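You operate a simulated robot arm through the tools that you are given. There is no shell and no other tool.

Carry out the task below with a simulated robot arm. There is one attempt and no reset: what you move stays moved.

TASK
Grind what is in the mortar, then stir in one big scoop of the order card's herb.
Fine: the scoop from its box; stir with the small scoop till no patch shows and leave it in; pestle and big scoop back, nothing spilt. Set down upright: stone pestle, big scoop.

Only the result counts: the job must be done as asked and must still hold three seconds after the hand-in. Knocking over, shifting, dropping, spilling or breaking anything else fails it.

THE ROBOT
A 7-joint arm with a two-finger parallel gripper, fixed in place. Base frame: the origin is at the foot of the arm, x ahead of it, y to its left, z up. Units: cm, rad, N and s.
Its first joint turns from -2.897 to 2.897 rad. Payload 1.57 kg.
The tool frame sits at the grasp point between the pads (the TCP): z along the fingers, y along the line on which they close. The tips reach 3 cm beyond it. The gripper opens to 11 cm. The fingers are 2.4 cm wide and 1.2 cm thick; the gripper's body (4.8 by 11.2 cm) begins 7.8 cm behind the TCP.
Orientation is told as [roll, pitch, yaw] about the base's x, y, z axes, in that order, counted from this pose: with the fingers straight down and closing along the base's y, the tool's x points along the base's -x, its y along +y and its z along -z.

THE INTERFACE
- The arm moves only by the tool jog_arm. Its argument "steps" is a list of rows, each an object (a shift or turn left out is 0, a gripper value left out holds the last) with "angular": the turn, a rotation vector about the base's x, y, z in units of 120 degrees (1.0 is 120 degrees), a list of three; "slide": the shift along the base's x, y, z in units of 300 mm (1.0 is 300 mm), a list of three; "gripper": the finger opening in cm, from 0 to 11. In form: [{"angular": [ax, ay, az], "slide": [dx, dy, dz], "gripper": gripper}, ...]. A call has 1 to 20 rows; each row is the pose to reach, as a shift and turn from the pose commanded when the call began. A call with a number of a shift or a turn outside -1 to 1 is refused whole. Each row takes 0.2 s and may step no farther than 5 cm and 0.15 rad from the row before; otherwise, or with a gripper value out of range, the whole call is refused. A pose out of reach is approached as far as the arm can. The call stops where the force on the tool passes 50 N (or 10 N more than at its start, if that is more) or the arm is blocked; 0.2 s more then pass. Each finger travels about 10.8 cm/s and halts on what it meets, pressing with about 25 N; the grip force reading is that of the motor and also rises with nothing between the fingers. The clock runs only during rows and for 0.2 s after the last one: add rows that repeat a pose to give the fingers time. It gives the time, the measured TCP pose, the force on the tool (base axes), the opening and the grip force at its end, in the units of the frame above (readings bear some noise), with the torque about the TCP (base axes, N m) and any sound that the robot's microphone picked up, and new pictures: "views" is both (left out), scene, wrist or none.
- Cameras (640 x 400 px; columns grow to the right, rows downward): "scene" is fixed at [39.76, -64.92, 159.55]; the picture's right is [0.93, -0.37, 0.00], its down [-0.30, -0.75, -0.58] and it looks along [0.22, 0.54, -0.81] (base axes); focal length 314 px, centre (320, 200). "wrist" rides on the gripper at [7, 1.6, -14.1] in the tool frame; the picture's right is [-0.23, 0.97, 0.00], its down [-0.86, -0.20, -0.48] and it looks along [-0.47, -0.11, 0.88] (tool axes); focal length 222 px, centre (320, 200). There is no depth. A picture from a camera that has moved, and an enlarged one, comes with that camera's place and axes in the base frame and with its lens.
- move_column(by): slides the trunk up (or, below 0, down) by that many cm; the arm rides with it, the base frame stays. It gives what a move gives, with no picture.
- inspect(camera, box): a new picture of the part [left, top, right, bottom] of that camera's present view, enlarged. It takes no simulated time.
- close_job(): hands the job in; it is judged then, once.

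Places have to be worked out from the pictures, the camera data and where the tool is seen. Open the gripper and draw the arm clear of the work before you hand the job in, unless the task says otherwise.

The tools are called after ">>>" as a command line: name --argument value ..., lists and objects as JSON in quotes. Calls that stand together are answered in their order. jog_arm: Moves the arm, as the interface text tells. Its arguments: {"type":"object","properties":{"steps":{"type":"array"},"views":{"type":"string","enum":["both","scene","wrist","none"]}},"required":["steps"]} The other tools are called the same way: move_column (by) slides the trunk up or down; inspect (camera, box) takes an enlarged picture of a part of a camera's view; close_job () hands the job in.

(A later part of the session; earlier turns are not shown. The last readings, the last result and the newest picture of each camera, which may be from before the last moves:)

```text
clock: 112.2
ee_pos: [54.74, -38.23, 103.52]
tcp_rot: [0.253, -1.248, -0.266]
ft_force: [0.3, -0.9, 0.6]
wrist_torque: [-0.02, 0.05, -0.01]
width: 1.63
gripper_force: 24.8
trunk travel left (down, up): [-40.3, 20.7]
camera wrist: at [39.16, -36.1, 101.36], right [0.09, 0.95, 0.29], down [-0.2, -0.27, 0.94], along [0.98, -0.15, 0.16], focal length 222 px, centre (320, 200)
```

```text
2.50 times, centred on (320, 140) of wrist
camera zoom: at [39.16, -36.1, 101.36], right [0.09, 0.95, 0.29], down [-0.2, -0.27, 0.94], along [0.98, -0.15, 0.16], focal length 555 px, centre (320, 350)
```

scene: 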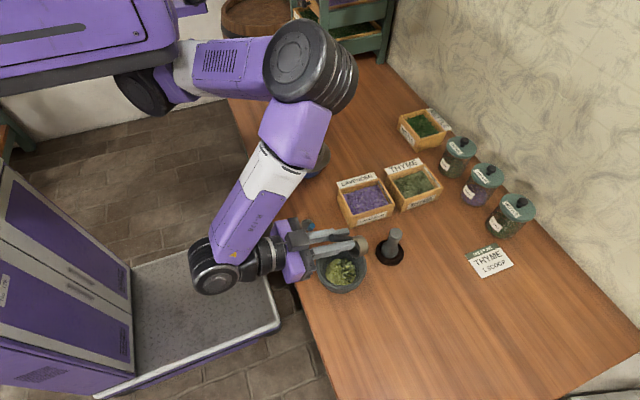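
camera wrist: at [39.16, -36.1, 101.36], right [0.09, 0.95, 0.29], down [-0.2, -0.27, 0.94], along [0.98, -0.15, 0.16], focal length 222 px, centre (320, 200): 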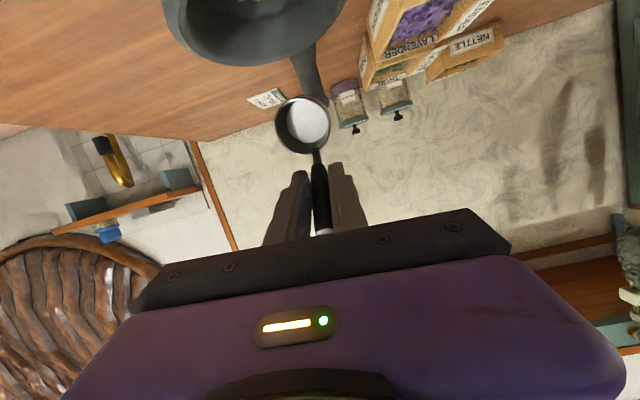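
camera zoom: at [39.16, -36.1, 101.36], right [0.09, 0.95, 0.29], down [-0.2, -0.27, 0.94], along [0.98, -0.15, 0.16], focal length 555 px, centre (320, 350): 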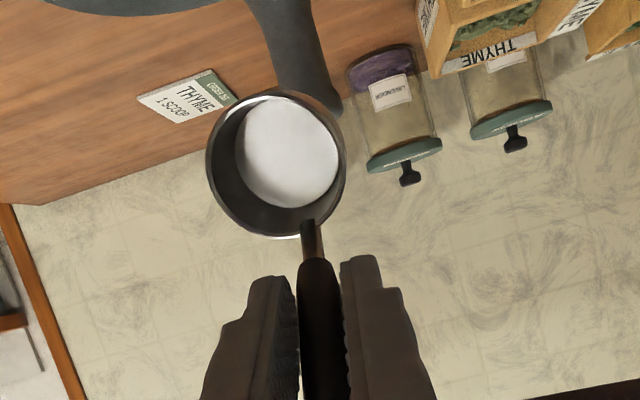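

All the thyme fell into the mortar and the cup is empty. I tilt the scoop back upright along the same path.

>>> jog_arm --steps '[{"slide": [0.027, 0, 0], "angular": [0, 0.05, 0]}, {"slide": [0.054, 0, 0], "angular": [0, 0.1, 0]}, {"slide": [0.081, 0, 0.01], "angular": [0, 0.15, 0]}, {"slide": [0.108, 0, 0.02], "angular": [0, 0.2, 0]}, {"slide": [0.134, 0, 0.03], "angular": [0, 0.25, 0]}, {"slide": [0.16, 0, 0.04], "angular": [0, 0.3, 0]}, {"slide": [0.185, 0, 0.05], "angular": [0, 0.35, 0]}, {"slide": [0.208, 0, 0.06], "angular": [0, 0.4, 0]}, {"slide": [0.229, 0, 0.07], "angular": [0, 0.45, 0]}, {"slide": [0.249, 0, 0.08], "angular": [0, 0.5, 0]}, {"slide": [0.267, 0, 0.09], "angular": [0, 0.55, 0]}, {"slide": [0.279, 0, 0.1], "angular": [0, 0.6, 0]}, {"slide": [0.279, 0, 0.1], "angular": [0, 0.6, 0]}]'

>>> inspect --camera "scene" --box '[290, 190, 410, 290]'

>>> inspect --camera "wrist" --box '[220, 60, 420, 220]'

```text
clock: 115.0
ee_pos: [63.2, -38.35, 106.67]
tcp_rot: [0.002, 0.0, -0.083]
ft_force: [0.1, 0.3, -0.1]
wrist_torque: [0.01, -0.01, 0.01]
width: 1.65
gripper_force: 25.4
trunk travel left (down, up): [-40.3, 20.7]
camera wrist: at [56.38, -36.11, 120.65], right [0.31, 0.95, 0.0], down [0.84, -0.27, 0.48], along [0.46, -0.15, -0.88], focal length 222 px, centre (320, 200)
```

scene: 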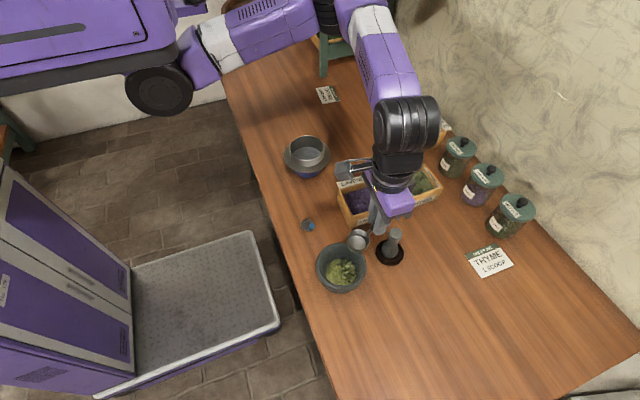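
wrist: 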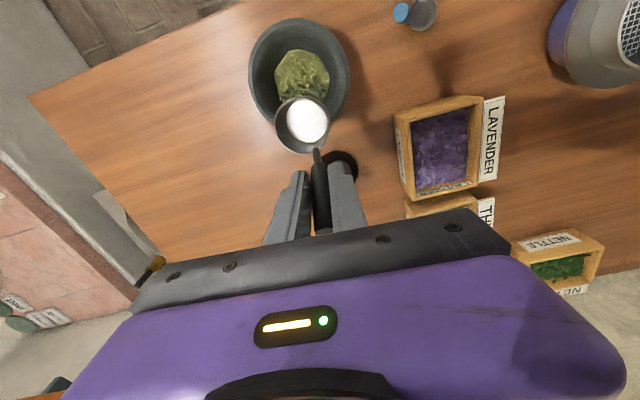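

```text
4.00 times, centred on (350, 240) of scene
camera zoom: at [39.76, -64.92, 159.55], right [0.93, -0.37, 0.0], down [-0.3, -0.75, -0.58], along [0.22, 0.54, -0.81], focal length 1254 px, centre (200, 40)
```

zoom: 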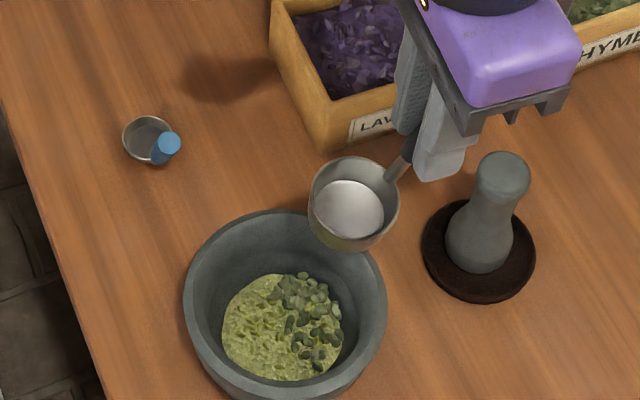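

```text
2.50 times, centred on (320, 140) of wrist
camera zoom: at [56.38, -36.11, 120.65], right [0.31, 0.95, 0.0], down [0.84, -0.27, 0.48], along [0.46, -0.15, -0.88], focal length 555 px, centre (320, 350)
```

zoom: 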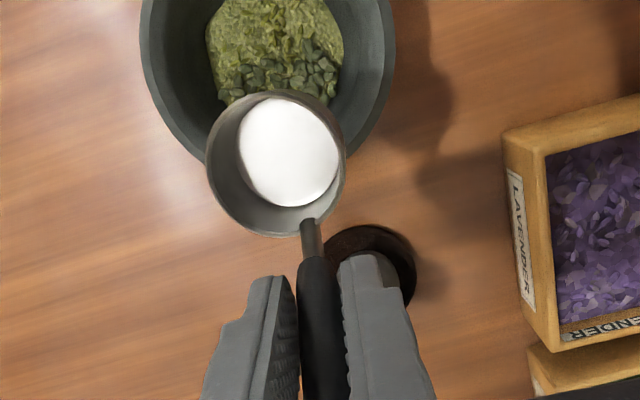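

Scoop is empty and upright. I carry it back over the pestle at safe height to above its original spot (cup at about (82.9,−40.0)).

>>> jog_arm --steps '[{"slide": [0.02, 0, 0]}, {"slide": [0.07, -0.004, 0]}, {"slide": [0.13, -0.008, 0]}, {"slide": [0.2, -0.013, 0]}, {"slide": [0.27, -0.018, 0]}, {"slide": [0.34, -0.022, 0]}, {"slide": [0.41, -0.027, 0]}, {"slide": [0.48, -0.031, 0]}, {"slide": [0.55, -0.036, 0]}, {"slide": [0.62, -0.041, 0]}, {"slide": [0.69, -0.045, 0]}, {"slide": [0.75, -0.05, 0]}, {"slide": [0.792, -0.052, 0]}, {"slide": [0.792, -0.052, -0.05]}, {"slide": [0.792, -0.052, -0.12]}, {"slide": [0.792, -0.052, -0.2]}, {"slide": [0.792, -0.052, -0.28]}, {"slide": [0.792, -0.052, -0.34]}, {"slide": [0.792, -0.052, -0.38]}, {"slide": [0.792, -0.052, -0.38]}]'

>>> inspect --camera "scene" --box '[400, 170, 520, 270]'

>>> inspect --camera "wrist" --box '[220, 60, 420, 220]'

```text
clock: 119.2
ee_pos: [86.84, -39.89, 95.28]
tcp_rot: [0.003, -0.002, -0.083]
ft_force: [-0.3, 0.1, -0.6]
wrist_torque: [0.01, 0.01, -0.02]
width: 1.63
gripper_force: 25.3
trunk travel left (down, up): [-40.3, 20.7]
camera wrist: at [79.99, -37.69, 109.26], right [0.31, 0.95, 0.0], down [0.83, -0.27, 0.48], along [0.46, -0.15, -0.88], focal length 222 px, centre (320, 200)
```

scene: 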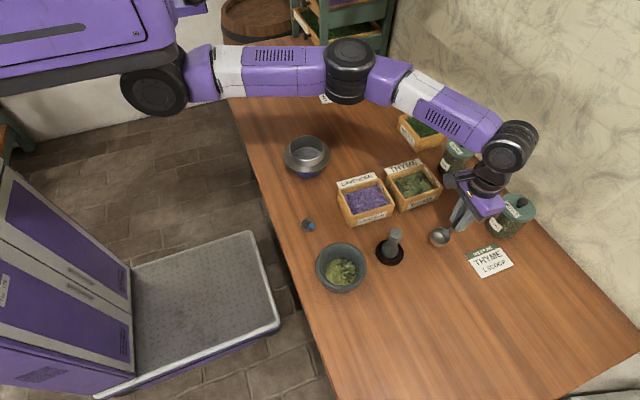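
wrist: 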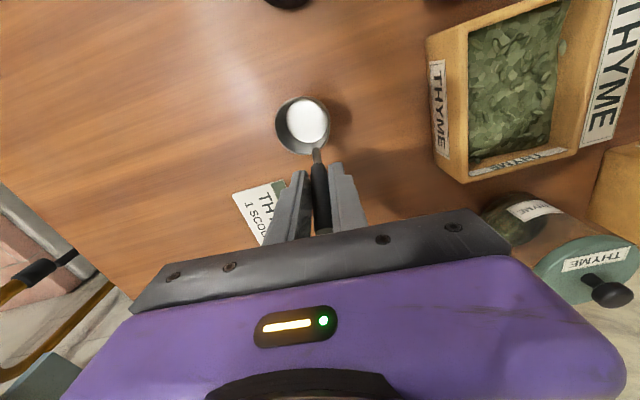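

```text
4.00 times, centred on (460, 220) of scene
camera zoom: at [39.76, -64.92, 159.55], right [0.93, -0.37, 0.0], down [-0.3, -0.75, -0.58], along [0.22, 0.54, -0.81], focal length 1254 px, centre (-240, 120)
```

zoom: 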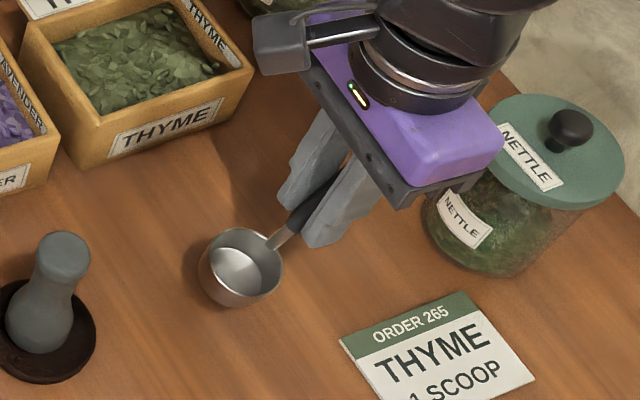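

```text
2.50 times, centred on (320, 140) of wrist
camera zoom: at [79.99, -37.69, 109.26], right [0.31, 0.95, 0.0], down [0.83, -0.27, 0.48], along [0.46, -0.15, -0.88], focal length 555 px, centre (320, 350)
```

zoom: 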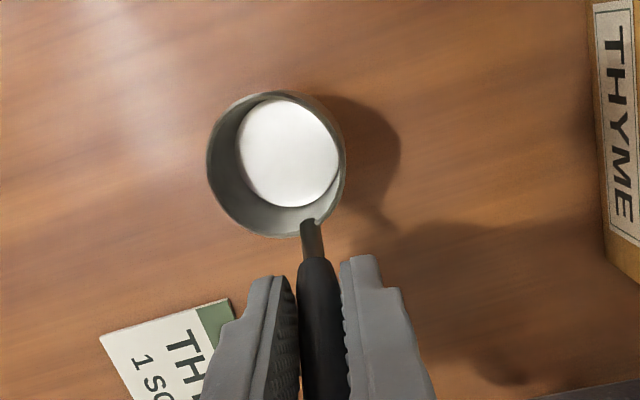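

Comparing with the original picture, the cup should go ~0.4 cm in +x and 0.15 in +y. I correct and lower toward the table.

>>> jog_arm --steps '[{"slide": [0.007, 0.003, -0.02]}, {"slide": [0.013, 0.005, -0.05]}, {"slide": [0.013, 0.005, -0.075]}, {"slide": [0.013, 0.005, -0.095]}, {"slide": [0.013, 0.005, -0.1]}, {"slide": [0.013, 0.005, -0.1]}]' --views "none"

>>> jog_arm --steps '[{"slide": [0, 0, -0.006]}, {"slide": [0, 0, -0.01]}, {"slide": [0, 0, -0.01]}]' --views "none"

>>> inspect --camera "scene" --box '[400, 170, 520, 270]'

```text
clock: 120.6
ee_pos: [87.23, -39.73, 92.22]
tcp_rot: [0.002, -0.002, -0.082]
ft_force: [0.1, 0.3, 0.1]
wrist_torque: [-0.01, -0.02, -0.04]
width: 1.65
gripper_force: 25.2
trunk travel left (down, up): [-40.3, 20.7]
```

```text
clock: 121.4
ee_pos: [87.36, -39.76, 91.94]
tcp_rot: [0.002, 0.0, -0.083]
ft_force: [-0.3, 1.5, 4.9]
wrist_torque: [-0.06, 0.24, -0.05]
width: 1.62
gripper_force: 25.1
trunk travel left (down, up): [-40.3, 20.7]
```

```text
4.00 times, centred on (460, 220) of scene
camera zoom: at [39.76, -64.92, 159.55], right [0.93, -0.37, 0.0], down [-0.3, -0.75, -0.58], along [0.22, 0.54, -0.81], focal length 1254 px, centre (-240, 120)
```

zoom: 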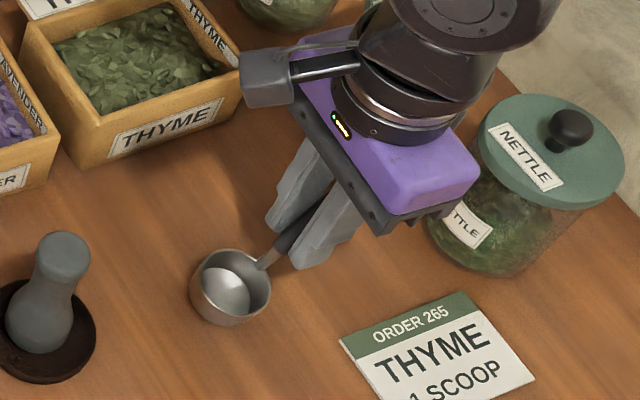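

Contact is felt and the cup sits within ~2 mm of its original image position. I press a hair lower to seat it flat, then open gently.

>>> jog_arm --steps '[{"slide": [0, 0, -0.004]}, {"slide": [0, 0, -0.007]}, {"slide": [0, 0, -0.007]}]' --views "none"

>>> jog_arm --steps '[{"gripper": 1.8}, {"gripper": 2.0}, {"gripper": 2.4}, {"gripper": 3}, {"gripper": 4}, {"gripper": 5}, {"gripper": 5}]'

>>> inspect --camera "scene" --box '[400, 170, 520, 270]'

>>> inspect --camera "wrist" --box '[220, 60, 420, 220]'

```text
clock: 122.2
ee_pos: [87.27, -39.63, 91.83]
tcp_rot: [0.001, -0.003, -0.084]
ft_force: [3.3, -0.8, 14.6]
wrist_torque: [-0.27, 0.27, 0.07]
width: 1.64
gripper_force: 25.1
trunk travel left (down, up): [-40.3, 20.7]
```

```text
clock: 123.8
ee_pos: [87.29, -39.62, 91.74]
tcp_rot: [0.002, -0.001, -0.086]
ft_force: [-0.5, -0.4, 0.3]
wrist_torque: [0.0, 0.0, 0.04]
width: 4.99
gripper_force: 0.1
trunk travel left (down, up): [-40.3, 20.7]
camera wrist: at [80.48, -37.52, 105.8], right [0.31, 0.95, 0.0], down [0.83, -0.27, 0.48], along [0.46, -0.15, -0.88], focal length 222 px, centre (320, 200)
```

scene: 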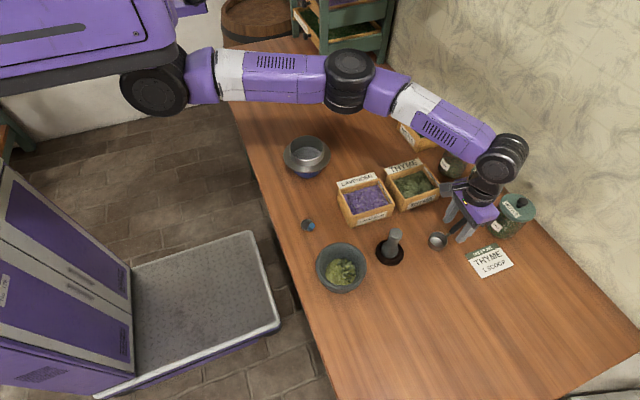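
wrist: 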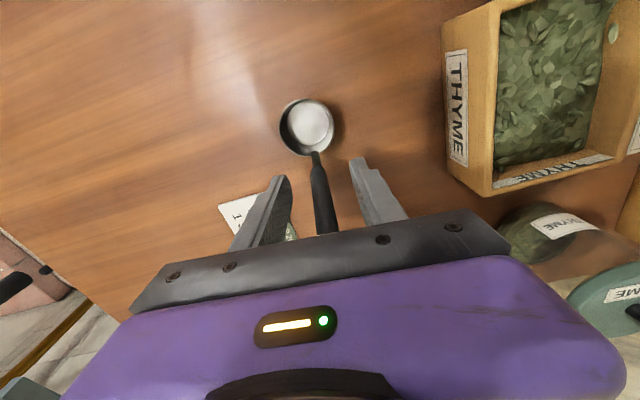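

```text
4.00 times, centred on (460, 220) of scene
camera zoom: at [39.76, -64.92, 159.55], right [0.93, -0.37, 0.0], down [-0.3, -0.75, -0.58], along [0.22, 0.54, -0.81], focal length 1254 px, centre (-240, 120)
```

zoom: 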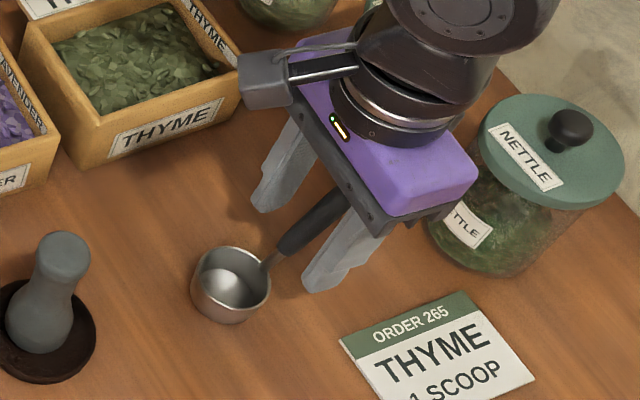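

```text
2.50 times, centred on (320, 140) of wrist
camera zoom: at [80.48, -37.52, 105.8], right [0.31, 0.95, 0.0], down [0.83, -0.27, 0.48], along [0.46, -0.15, -0.88], focal length 555 px, centre (320, 350)
```

zoom: 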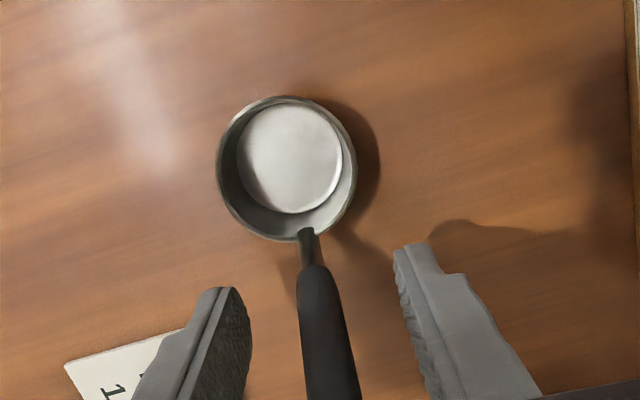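

The big scoop stands upright within ~3 mm of its original spot. I retreat straight up and head back toward the small scoop, turning the tool.

>>> jog_arm --steps '[{"slide": [0, 0, 0.1]}, {"slide": [0, 0, 0.24]}, {"slide": [0, 0, 0.38]}, {"slide": [-0.02, 0, 0.5]}, {"slide": [-0.14, 0.02, 0.55], "angular": [0, 0, -0.05]}, {"slide": [-0.28, 0.05, 0.55], "angular": [0, 0, -0.11]}, {"slide": [-0.42, 0.08, 0.55], "angular": [0, 0, -0.17]}, {"slide": [-0.56, 0.11, 0.55], "angular": [0, 0, -0.23]}, {"slide": [-0.7, 0.14, 0.55], "angular": [0, 0, -0.29]}, {"slide": [-0.84, 0.18, 0.55], "angular": [0, 0, -0.35]}, {"slide": [-0.97, 0.22, 0.55], "angular": [0, 0, -0.41]}, {"slide": [-0.97, 0.22, 0.55], "angular": [0, 0, -0.41]}]' --views "scene"

```text
clock: 126.4
ee_pos: [58.1, -33.23, 108.16]
tcp_rot: [0.002, -0.003, -0.941]
ft_force: [-0.2, -0.5, 1.0]
wrist_torque: [-0.03, 0.03, -0.01]
width: 5.02
gripper_force: 0.0
trunk travel left (down, up): [-40.3, 20.7]
```

scene: 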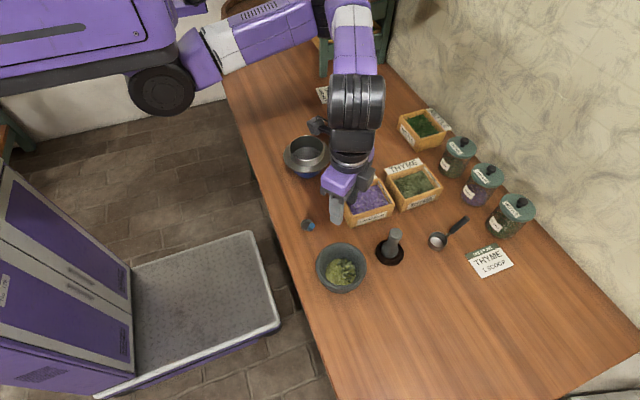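

Now the rest of the turn to yaw −90° and position over the small scoop for a look.

>>> jog_arm --steps '[{"slide": [-0.05, 0.04, 0], "angular": [0, 0, -0.06]}, {"slide": [-0.1, 0.08, 0], "angular": [0, 0, -0.12]}, {"slide": [-0.157, 0.13, 0], "angular": [0, 0, -0.18]}, {"slide": [-0.157, 0.13, 0], "angular": [0, 0, -0.24]}, {"slide": [-0.157, 0.13, 0], "angular": [0, 0, -0.3]}, {"slide": [-0.157, 0.13, 0], "angular": [0, 0, -0.3]}]'

>>> inspect --camera "wrist" --box '[200, 60, 440, 240]'

>>> inspect --camera "scene" --box '[280, 190, 400, 290]'

```text
clock: 127.8
ee_pos: [53.57, -29.18, 108.08]
tcp_rot: [0.001, -0.003, -1.572]
ft_force: [0.4, 0.7, 0.3]
wrist_torque: [-0.01, 0.04, -0.03]
width: 5.03
gripper_force: 0.0
trunk travel left (down, up): [-40.3, 20.7]
camera wrist: at [55.09, -22.2, 122.27], right [0.97, -0.23, 0.0], down [-0.2, -0.85, 0.48], along [-0.11, -0.47, -0.88], focal length 222 px, centre (320, 200)
```

scene: 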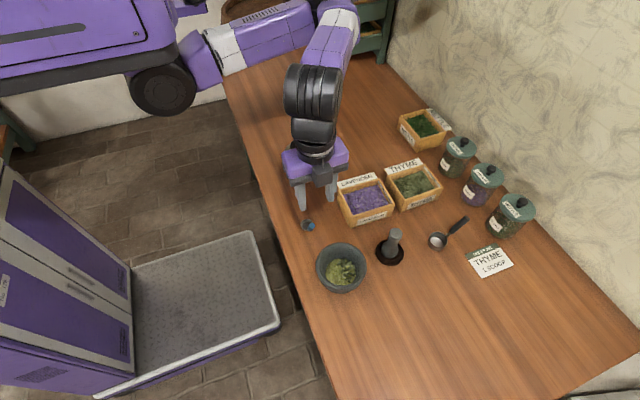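
wrist: 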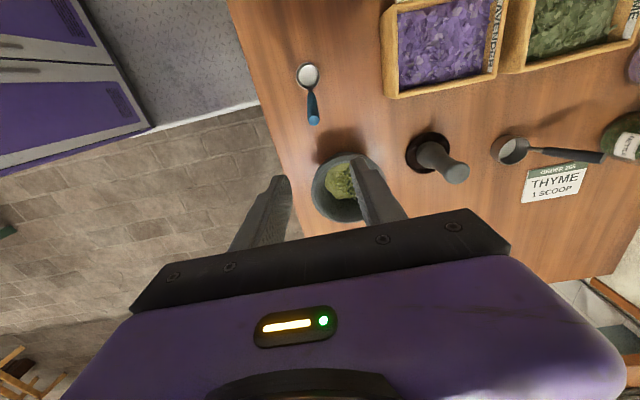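

```text
2.22 times, centred on (320, 150) of wrist
camera zoom: at [55.09, -22.2, 122.27], right [0.97, -0.23, 0.0], down [-0.2, -0.85, 0.48], along [-0.11, -0.47, -0.88], focal length 494 px, centre (320, 311)
```

zoom: 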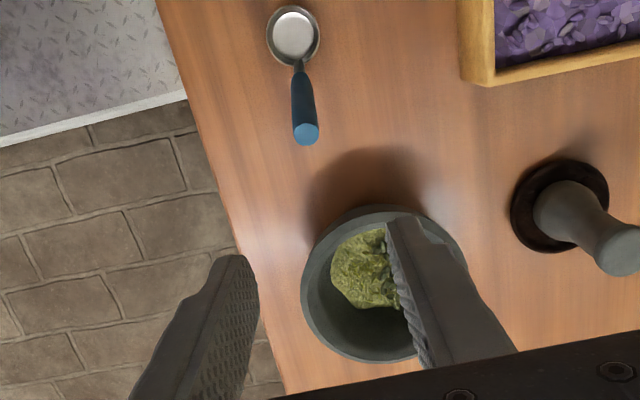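

```text
4.00 times, centred on (340, 240) of scene
camera zoom: at [39.76, -64.92, 159.55], right [0.93, -0.37, 0.0], down [-0.3, -0.75, -0.58], along [0.22, 0.54, -0.81], focal length 1254 px, centre (240, 40)
```

zoom: 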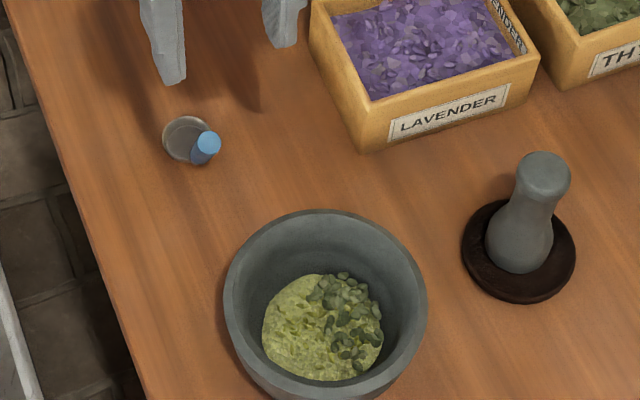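

The small scoop: cup at (53.5,−21.7), handle leaning toward −y up to (53.2,−26.7,92.3), ~25° from vertical. I roll the tool 25° so the fingers line up with the handle and hover along its axis.

>>> jog_arm --steps '[{"slide": [0, 0, -0.05], "angular": [0.05, 0, 0]}, {"slide": [-0.005, 0, -0.1], "angular": [0.1, 0, 0]}, {"slide": [-0.008, 0, -0.15], "angular": [0.15, 0, 0]}, {"slide": [-0.008, 0, -0.2], "angular": [0.208, 0, 0]}, {"slide": [-0.008, 0, -0.27], "angular": [0.208, 0, 0]}, {"slide": [-0.008, 0, -0.27], "angular": [0.208, 0, 0]}]'

>>> inspect --camera "wrist" --box '[220, 60, 420, 220]'

>>> inspect --camera "scene" --box '[260, 170, 380, 270]'

```text
clock: 129.2
ee_pos: [53.26, -29.22, 100.04]
tcp_rot: [0.002, 0.434, -1.573]
ft_force: [0.0, 0.2, -0.1]
wrist_torque: [-0.01, -0.02, 0.02]
width: 5.0
gripper_force: 0.0
trunk travel left (down, up): [-40.3, 20.7]
camera wrist: at [54.84, -28.9, 115.73], right [0.97, -0.21, -0.09], down [-0.2, -0.98, 0.07], along [-0.11, -0.05, -0.99], focal length 222 px, centre (320, 200)
```

scene: 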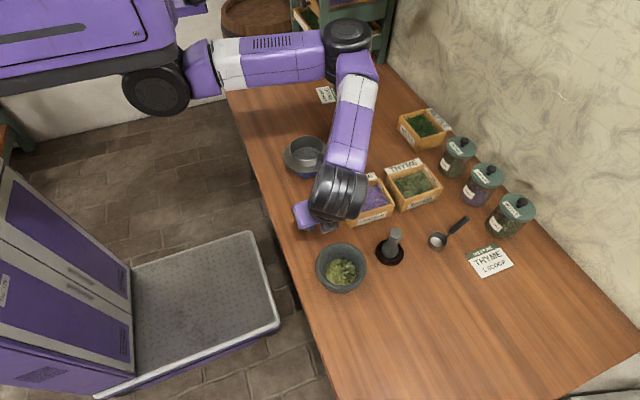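
wrist: 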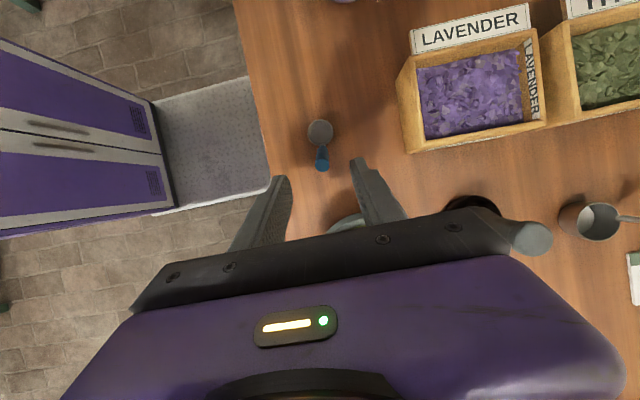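

```text
2.50 times, centred on (320, 140) of wrist
camera zoom: at [54.84, -28.9, 115.73], right [0.97, -0.21, -0.09], down [-0.2, -0.98, 0.07], along [-0.11, -0.05, -0.99], focal length 555 px, centre (320, 350)
```

zoom: 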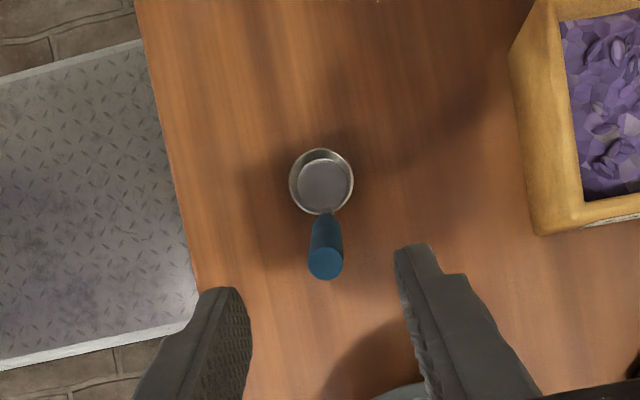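

```text
4.00 times, centred on (320, 220) of scene
camera zoom: at [39.76, -64.92, 159.55], right [0.93, -0.37, 0.0], down [-0.3, -0.75, -0.58], along [0.22, 0.54, -0.81], focal length 1254 px, centre (320, 120)
```

zoom: 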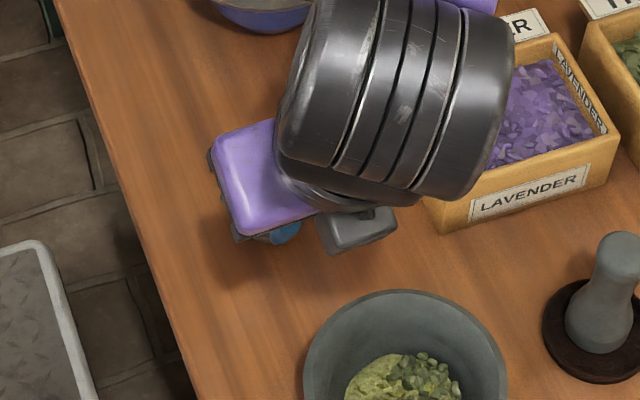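

The handle end re-measures at (53.2,−26.5,92.3). I align on its axis and slide down along it to a grasp 2.5 cm below the end.

>>> jog_arm --steps '[{"slide": [0.001, -0.031, 0]}, {"slide": [0.001, 0.008, -0.084]}, {"slide": [0.001, 0.047, -0.168]}, {"slide": [0.001, 0.085, -0.251]}, {"slide": [0.001, 0.108, -0.3]}, {"slide": [0.001, 0.108, -0.3]}]'

>>> inspect --camera "wrist" --box '[220, 80, 420, 240]'

```text
clock: 130.6
ee_pos: [53.18, -25.83, 91.05]
tcp_rot: [0.002, 0.435, -1.571]
ft_force: [-0.3, -0.4, -0.1]
wrist_torque: [0.01, 0.01, 0.02]
width: 4.98
gripper_force: 0.1
trunk travel left (down, up): [-40.3, 20.7]
camera wrist: at [54.89, -25.48, 106.71], right [0.97, -0.21, -0.09], down [-0.2, -0.98, 0.07], along [-0.11, -0.05, -0.99], focal length 222 px, centre (320, 200)
```

scene: 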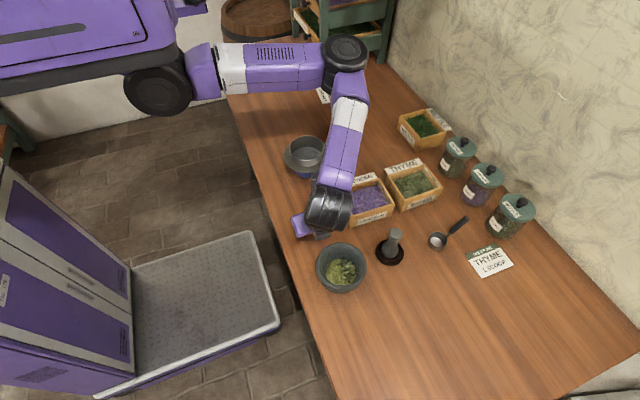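
wrist: 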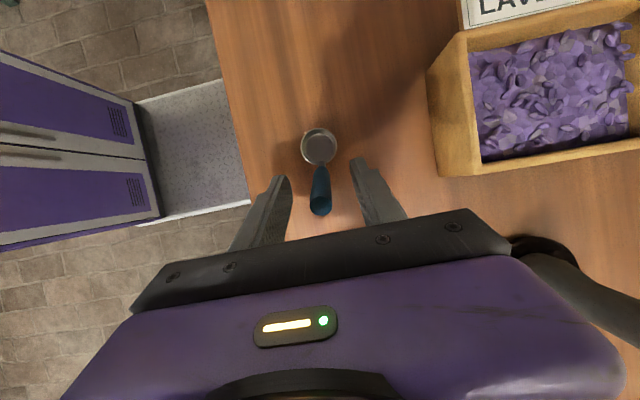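

```text
2.50 times, centred on (320, 160) of wrist
camera zoom: at [54.89, -25.48, 106.71], right [0.97, -0.21, -0.09], down [-0.2, -0.98, 0.07], along [-0.11, -0.05, -0.99], focal length 555 px, centre (320, 300)
```

zoom: 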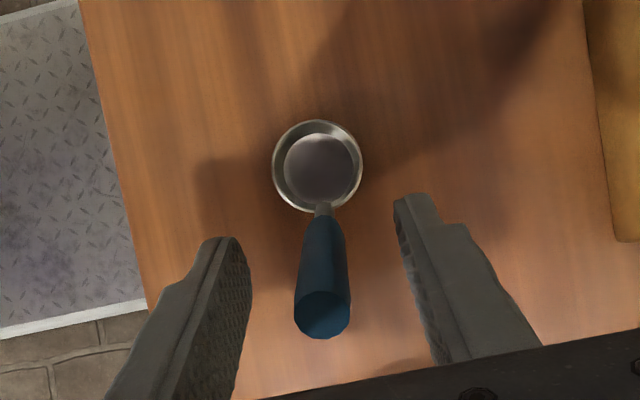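

The handle is centred between the fingers. I go another ~1.2 cm down along it and close.

>>> jog_arm --steps '[{"slide": [0.002, 0.009, -0.018]}, {"slide": [0.002, 0.017, -0.036]}, {"slide": [0.002, 0.017, -0.036]}, {"slide": [0.002, 0.017, -0.036], "gripper": 3}, {"slide": [0.002, 0.017, -0.036], "gripper": 2}, {"slide": [0.002, 0.017, -0.036], "gripper": 1}, {"slide": [0.002, 0.017, -0.036], "gripper": 0}, {"slide": [0.002, 0.017, -0.036], "gripper": 0}, {"slide": [0.002, 0.017, -0.036], "gripper": 0}]'

>>> inspect --camera "wrist" --box '[220, 80, 420, 240]'

```text
clock: 132.6
ee_pos: [53.25, -25.46, 89.87]
tcp_rot: [0.001, 0.435, -1.571]
ft_force: [-0.2, 0.0, 0.1]
wrist_torque: [0.02, -0.01, 0.04]
width: 1.63
gripper_force: 25.7
trunk travel left (down, up): [-40.3, 20.7]
camera wrist: at [54.94, -24.99, 105.62], right [0.97, -0.21, -0.09], down [-0.2, -0.98, 0.07], along [-0.11, -0.05, -0.99], focal length 222 px, centre (320, 200)
```

scene: 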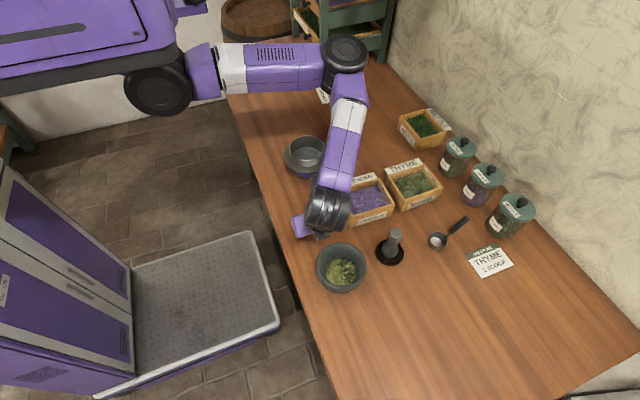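
wrist: 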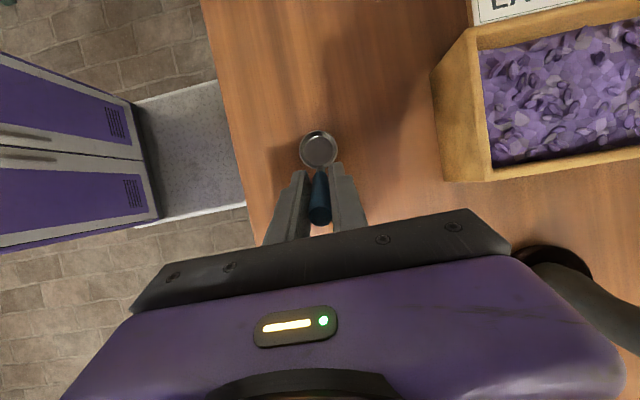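

```text
2.50 times, centred on (320, 160) of wrist
camera zoom: at [54.94, -24.99, 105.62], right [0.97, -0.21, -0.09], down [-0.2, -0.98, 0.07], along [-0.11, -0.05, -0.99], focal length 555 px, centre (320, 300)
```

zoom: 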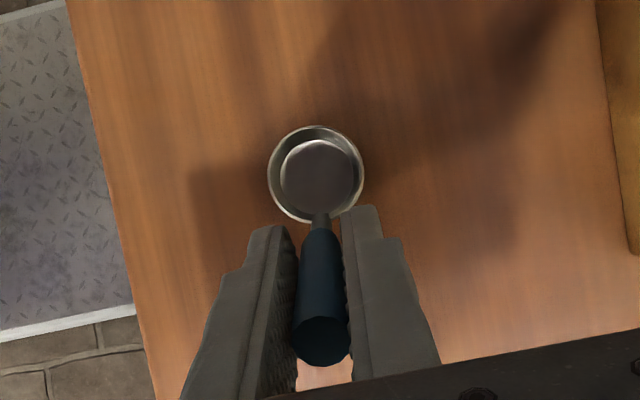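

The small scoop is gripped well, fingers aligned with its handle. I lift it straight up slowly.

>>> jog_arm --steps '[{"slide": [0, 0, 0.015]}, {"slide": [0, 0, 0.04]}, {"slide": [0, 0, 0.08]}, {"slide": [0, 0, 0.13]}, {"slide": [0, 0, 0.18]}, {"slide": [0, 0, 0.24]}, {"slide": [0, 0, 0.3]}, {"slide": [0, 0, 0.36]}, {"slide": [0, 0, 0.36]}]'

>>> inspect --camera "wrist" --box '[220, 80, 420, 240]'

```text
clock: 134.6
ee_pos: [53.34, -25.54, 100.75]
tcp_rot: [0.001, 0.434, -1.572]
ft_force: [-1.2, 0.4, -0.1]
wrist_torque: [0.01, -0.02, -0.01]
width: 1.65
gripper_force: 25.8
trunk travel left (down, up): [-40.3, 20.7]
camera wrist: at [54.96, -25.12, 116.54], right [0.97, -0.21, -0.09], down [-0.2, -0.98, 0.07], along [-0.11, -0.05, -0.99], focal length 222 px, centre (320, 200)
```

scene: 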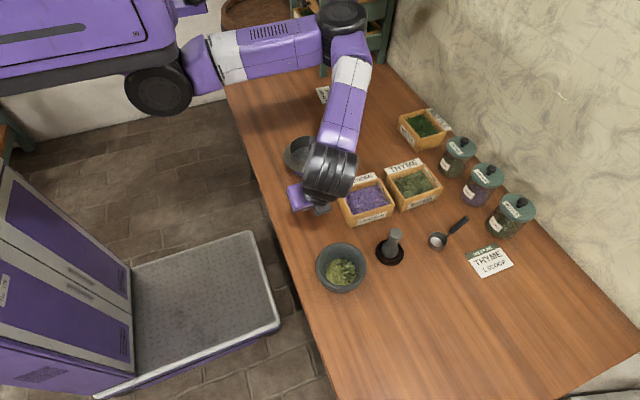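
wrist: 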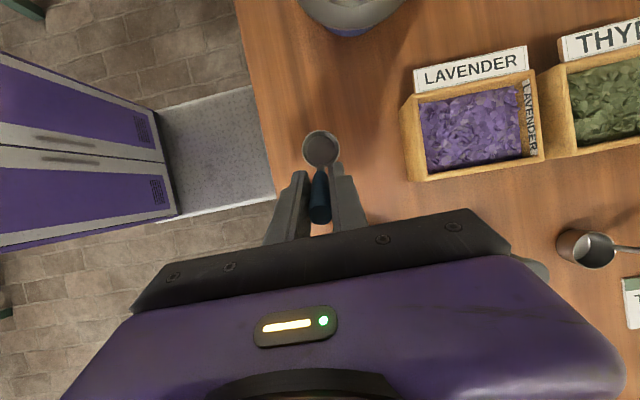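

```text
2.50 times, centred on (320, 160) of wrist
camera zoom: at [54.96, -25.12, 116.54], right [0.97, -0.21, -0.09], down [-0.2, -0.98, 0.07], along [-0.11, -0.05, -0.99], focal length 555 px, centre (320, 300)
```

zoom: 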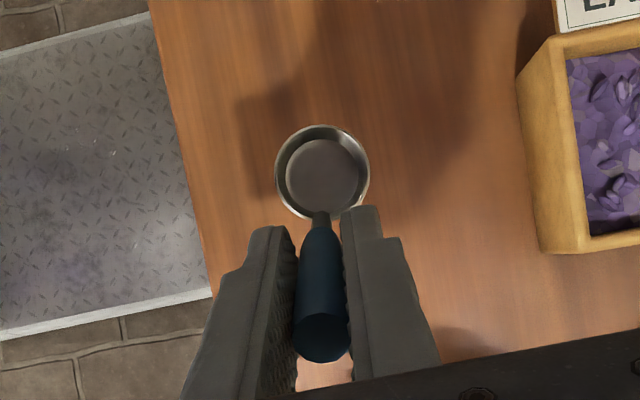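

Held firmly. I carry it over the mortar and roll the tool back to vertical so the handle stands upright for stirring.

>>> jog_arm --steps '[{"slide": [0.005, -0.02, 0.03], "angular": [0, 0, 0]}, {"slide": [0.015, -0.07, 0.07], "angular": [-0.02, 0, 0]}, {"slide": [0.025, -0.13, 0.11], "angular": [-0.045, 0, 0]}, {"slide": [0.035, -0.19, 0.11], "angular": [-0.07, 0, 0]}, {"slide": [0.047, -0.25, 0.11], "angular": [-0.1, 0, 0]}, {"slide": [0.059, -0.31, 0.11], "angular": [-0.13, 0, 0]}, {"slide": [0.071, -0.37, 0.11], "angular": [-0.16, 0, 0]}, {"slide": [0.081, -0.43, 0.11], "angular": [-0.19, 0, 0]}, {"slide": [0.087, -0.457, 0.11], "angular": [-0.208, 0, 0]}, {"slide": [0.087, -0.457, 0.11], "angular": [-0.208, 0, 0]}]'

>>> inspect --camera "wrist" --box '[220, 60, 420, 220]'

>>> inspect --camera "scene" --box '[280, 190, 400, 290]'

```text
clock: 136.8
ee_pos: [55.92, -39.23, 104.16]
tcp_rot: [0.002, -0.002, -1.571]
ft_force: [0.8, 0.8, -1.5]
wrist_torque: [-0.04, 0.01, -0.01]
width: 1.65
gripper_force: 25.0
trunk travel left (down, up): [-40.3, 20.7]
camera wrist: at [57.62, -32.21, 118.22], right [0.97, -0.23, 0.0], down [-0.2, -0.85, 0.48], along [-0.11, -0.47, -0.88], focal length 222 px, centre (320, 200)
```

scene: 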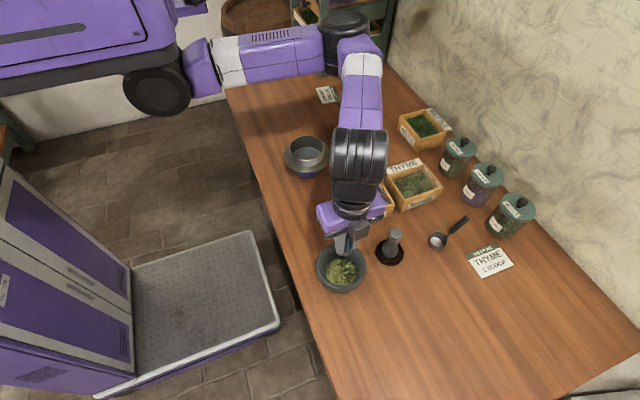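
wrist: 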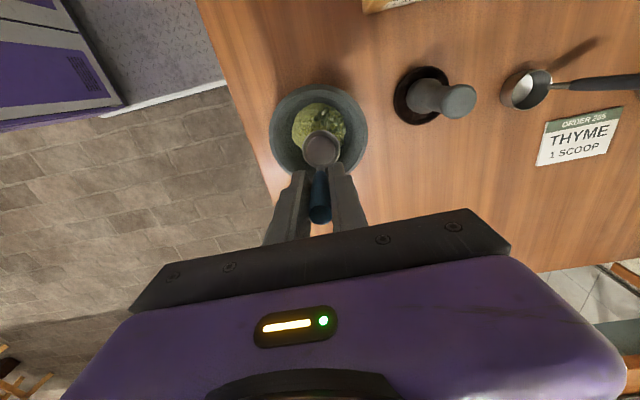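

```text
2.50 times, centred on (320, 140) of wrist
camera zoom: at [57.62, -32.21, 118.22], right [0.97, -0.23, 0.0], down [-0.2, -0.85, 0.48], along [-0.11, -0.47, -0.88], focal length 555 px, centre (320, 350)
```

zoom: 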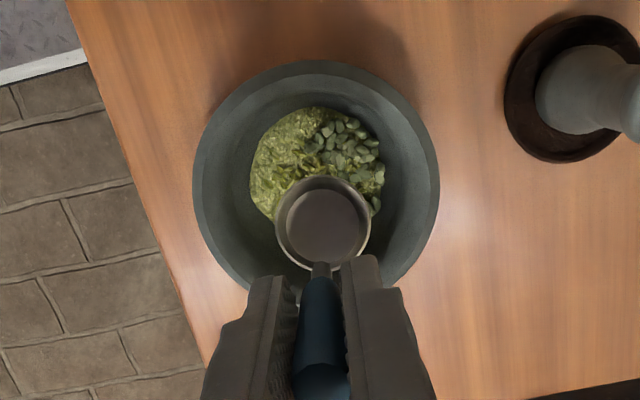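

```text
4.00 times, centred on (340, 240) of scene
camera zoom: at [39.76, -64.92, 159.55], right [0.93, -0.37, 0.0], down [-0.3, -0.75, -0.58], along [0.22, 0.54, -0.81], focal length 1254 px, centre (240, 40)
```

zoom: 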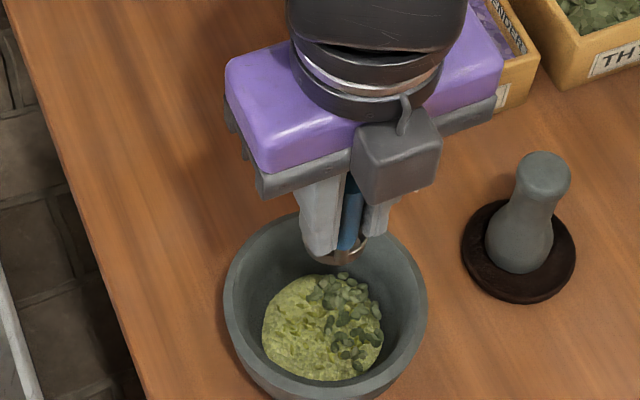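

The cup is centred over the herb. I lower it into the mortar until the cup is in the herb, watching the force.

>>> jog_arm --steps '[{"slide": [-0.003, -0.006, -0.06]}, {"slide": [-0.006, -0.01, -0.13]}, {"slide": [-0.006, -0.01, -0.2]}, {"slide": [-0.006, -0.01, -0.26]}, {"slide": [-0.006, -0.01, -0.3]}, {"slide": [-0.006, -0.01, -0.318]}, {"slide": [-0.006, -0.01, -0.318]}]'

>>> inspect --camera "wrist" --box '[220, 60, 420, 220]'

>>> inspect --camera "scene" --box '[280, 200, 400, 300]'

```text
clock: 138.4
ee_pos: [55.7, -39.35, 94.51]
tcp_rot: [0.002, -0.001, -1.571]
ft_force: [-0.2, -0.3, -0.4]
wrist_torque: [0.01, -0.02, 0.0]
width: 1.64
gripper_force: 24.6
trunk travel left (down, up): [-40.3, 20.7]
camera wrist: at [57.34, -32.4, 108.64], right [0.97, -0.23, 0.0], down [-0.2, -0.85, 0.48], along [-0.11, -0.47, -0.88], focal length 222 px, centre (320, 200)
```

scene: 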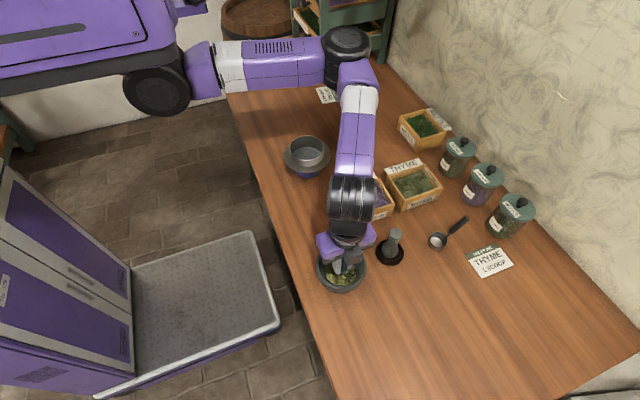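
wrist: 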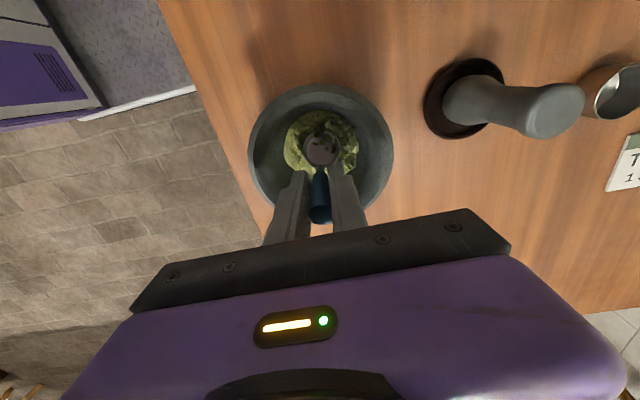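

```text
2.50 times, centred on (320, 140) of wrist
camera zoom: at [57.34, -32.4, 108.64], right [0.97, -0.23, 0.0], down [-0.2, -0.85, 0.48], along [-0.11, -0.47, -0.88], focal length 555 px, centre (320, 350)
```

zoom: 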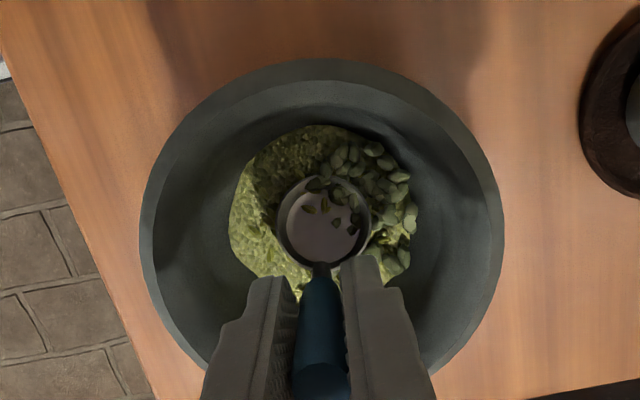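

```text
4.00 times, centred on (340, 250) of scene
camera zoom: at [39.76, -64.92, 159.55], right [0.93, -0.37, 0.0], down [-0.3, -0.75, -0.58], along [0.22, 0.54, -0.81], focal length 1254 px, centre (240, 0)
```

zoom: 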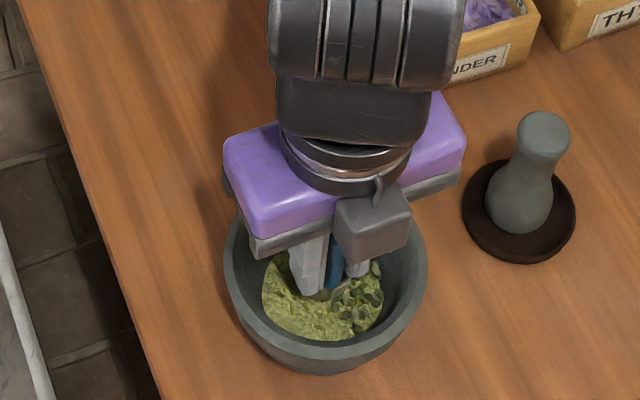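

The cup is in the herb, free of the walls. I stir: two slow circles of 1.5 cm radius.

>>> jog_arm --steps '[{"slide": [0.05, 0, 0]}, {"slide": [0.04, 0.029, 0]}, {"slide": [0.015, 0.048, 0]}, {"slide": [-0.015, 0.048, 0]}, {"slide": [-0.04, 0.029, 0]}, {"slide": [-0.05, 0, 0]}, {"slide": [-0.04, -0.029, 0]}, {"slide": [-0.015, -0.048, 0]}, {"slide": [0.015, -0.048, 0]}, {"slide": [0.04, -0.029, 0]}, {"slide": [0.05, 0, 0]}, {"slide": [0.04, 0.029, 0]}, {"slide": [0.015, 0.048, 0]}, {"slide": [-0.015, 0.048, 0]}, {"slide": [-0.04, 0.029, 0]}, {"slide": [-0.05, 0, 0]}, {"slide": [-0.04, -0.029, 0]}, {"slide": [-0.015, -0.048, 0]}, {"slide": [0.015, -0.048, 0]}, {"slide": [0, 0, 0]}]'

>>> inspect --camera "wrist" --box '[220, 60, 420, 220]'

>>> inspect --camera "scene" --box '[280, 200, 400, 300]'

```text
clock: 142.6
ee_pos: [55.87, -39.46, 94.63]
tcp_rot: [0.001, -0.003, -1.571]
ft_force: [-0.8, -0.5, -0.8]
wrist_torque: [0.01, 0.0, -0.01]
width: 1.66
gripper_force: 24.8
trunk travel left (down, up): [-40.3, 20.7]
camera wrist: at [57.44, -32.48, 108.62], right [0.97, -0.23, 0.0], down [-0.2, -0.85, 0.48], along [-0.11, -0.47, -0.88], focal length 222 px, centre (320, 200)
```

scene: 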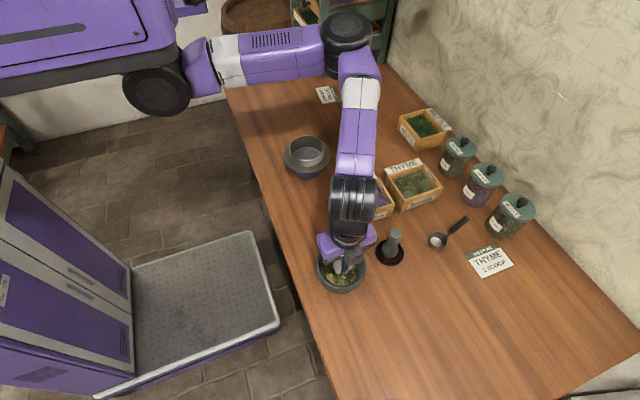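
wrist: 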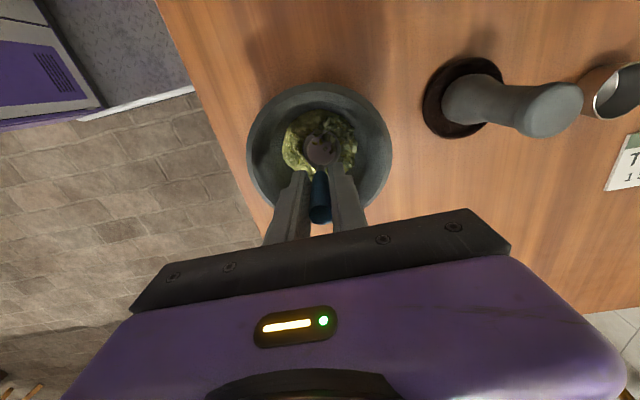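

```text
2.50 times, centred on (320, 140) of wrist
camera zoom: at [57.44, -32.48, 108.62], right [0.97, -0.23, 0.0], down [-0.2, -0.85, 0.48], along [-0.11, -0.47, -0.88], focal length 555 px, centre (320, 350)
```

zoom: 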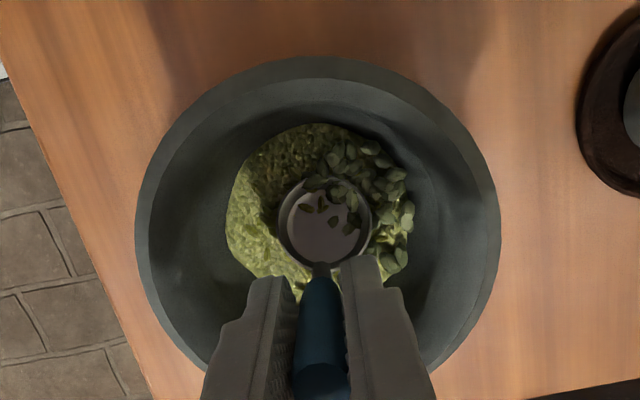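

```text
4.00 times, centred on (340, 250) of scene
camera zoom: at [39.76, -64.92, 159.55], right [0.93, -0.37, 0.0], down [-0.3, -0.75, -0.58], along [0.22, 0.54, -0.81], focal length 1254 px, centre (240, 0)
```

zoom: 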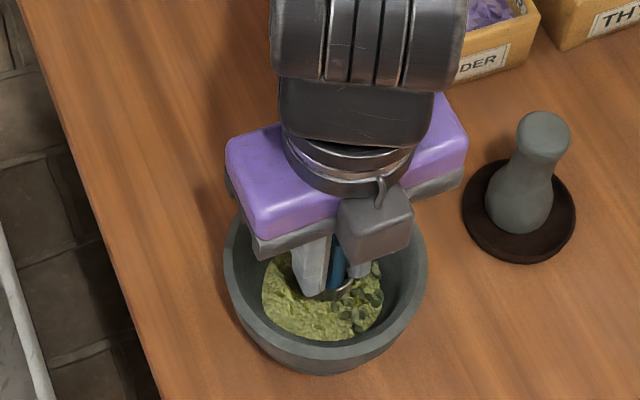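

The patch has faded only slightly. I go ~0.8 cm deeper and stir with a slightly larger circle.

>>> jog_arm --steps '[{"slide": [0, 0, -0.013]}, {"slide": [0, 0, -0.026]}, {"slide": [0, 0, -0.026]}]' --views "none"

>>> jog_arm --steps '[{"slide": [0.05, 0, 0]}, {"slide": [0.04, 0.029, 0]}, {"slide": [0.015, 0.048, 0]}, {"slide": [-0.015, 0.048, 0]}, {"slide": [-0.04, 0.029, 0]}, {"slide": [-0.05, 0, 0]}, {"slide": [-0.04, -0.029, 0]}, {"slide": [-0.015, -0.048, 0]}, {"slide": [0.015, -0.048, 0]}, {"slide": [0.04, -0.029, 0]}, {"slide": [0.05, 0, 0]}, {"slide": [0.04, 0.029, 0]}, {"slide": [0.015, 0.048, 0]}, {"slide": [-0.015, 0.048, 0]}, {"slide": [-0.04, 0.029, 0]}, {"slide": [-0.05, 0, 0]}, {"slide": [-0.04, -0.029, 0]}, {"slide": [-0.015, -0.048, 0]}, {"slide": [0.015, -0.048, 0]}, {"slide": [0, 0, 0]}]' --views "none"

>>> inspect --camera "wrist" --box '[220, 60, 420, 220]'

```text
clock: 143.4
ee_pos: [55.65, -39.55, 93.77]
tcp_rot: [0.001, -0.002, -1.571]
ft_force: [-0.2, -0.3, 0.1]
wrist_torque: [0.02, -0.02, 0.01]
width: 1.63
gripper_force: 25.1
trunk travel left (down, up): [-40.3, 20.7]
```

```text
clock: 147.6
ee_pos: [55.81, -39.49, 93.94]
tcp_rot: [0.002, -0.002, -1.572]
ft_force: [0.8, -0.1, -0.8]
wrist_torque: [0.0, 0.01, 0.0]
width: 1.63
gripper_force: 25.5
trunk travel left (down, up): [-40.3, 20.7]
```

```text
2.50 times, centred on (320, 140) of wrist
camera zoom: at [57.45, -32.52, 107.92], right [0.97, -0.23, 0.0], down [-0.2, -0.85, 0.48], along [-0.11, -0.47, -0.88], focal length 555 px, centre (320, 350)
```

zoom: 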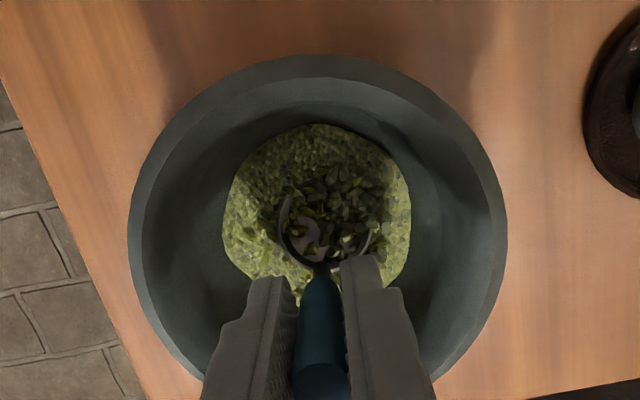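

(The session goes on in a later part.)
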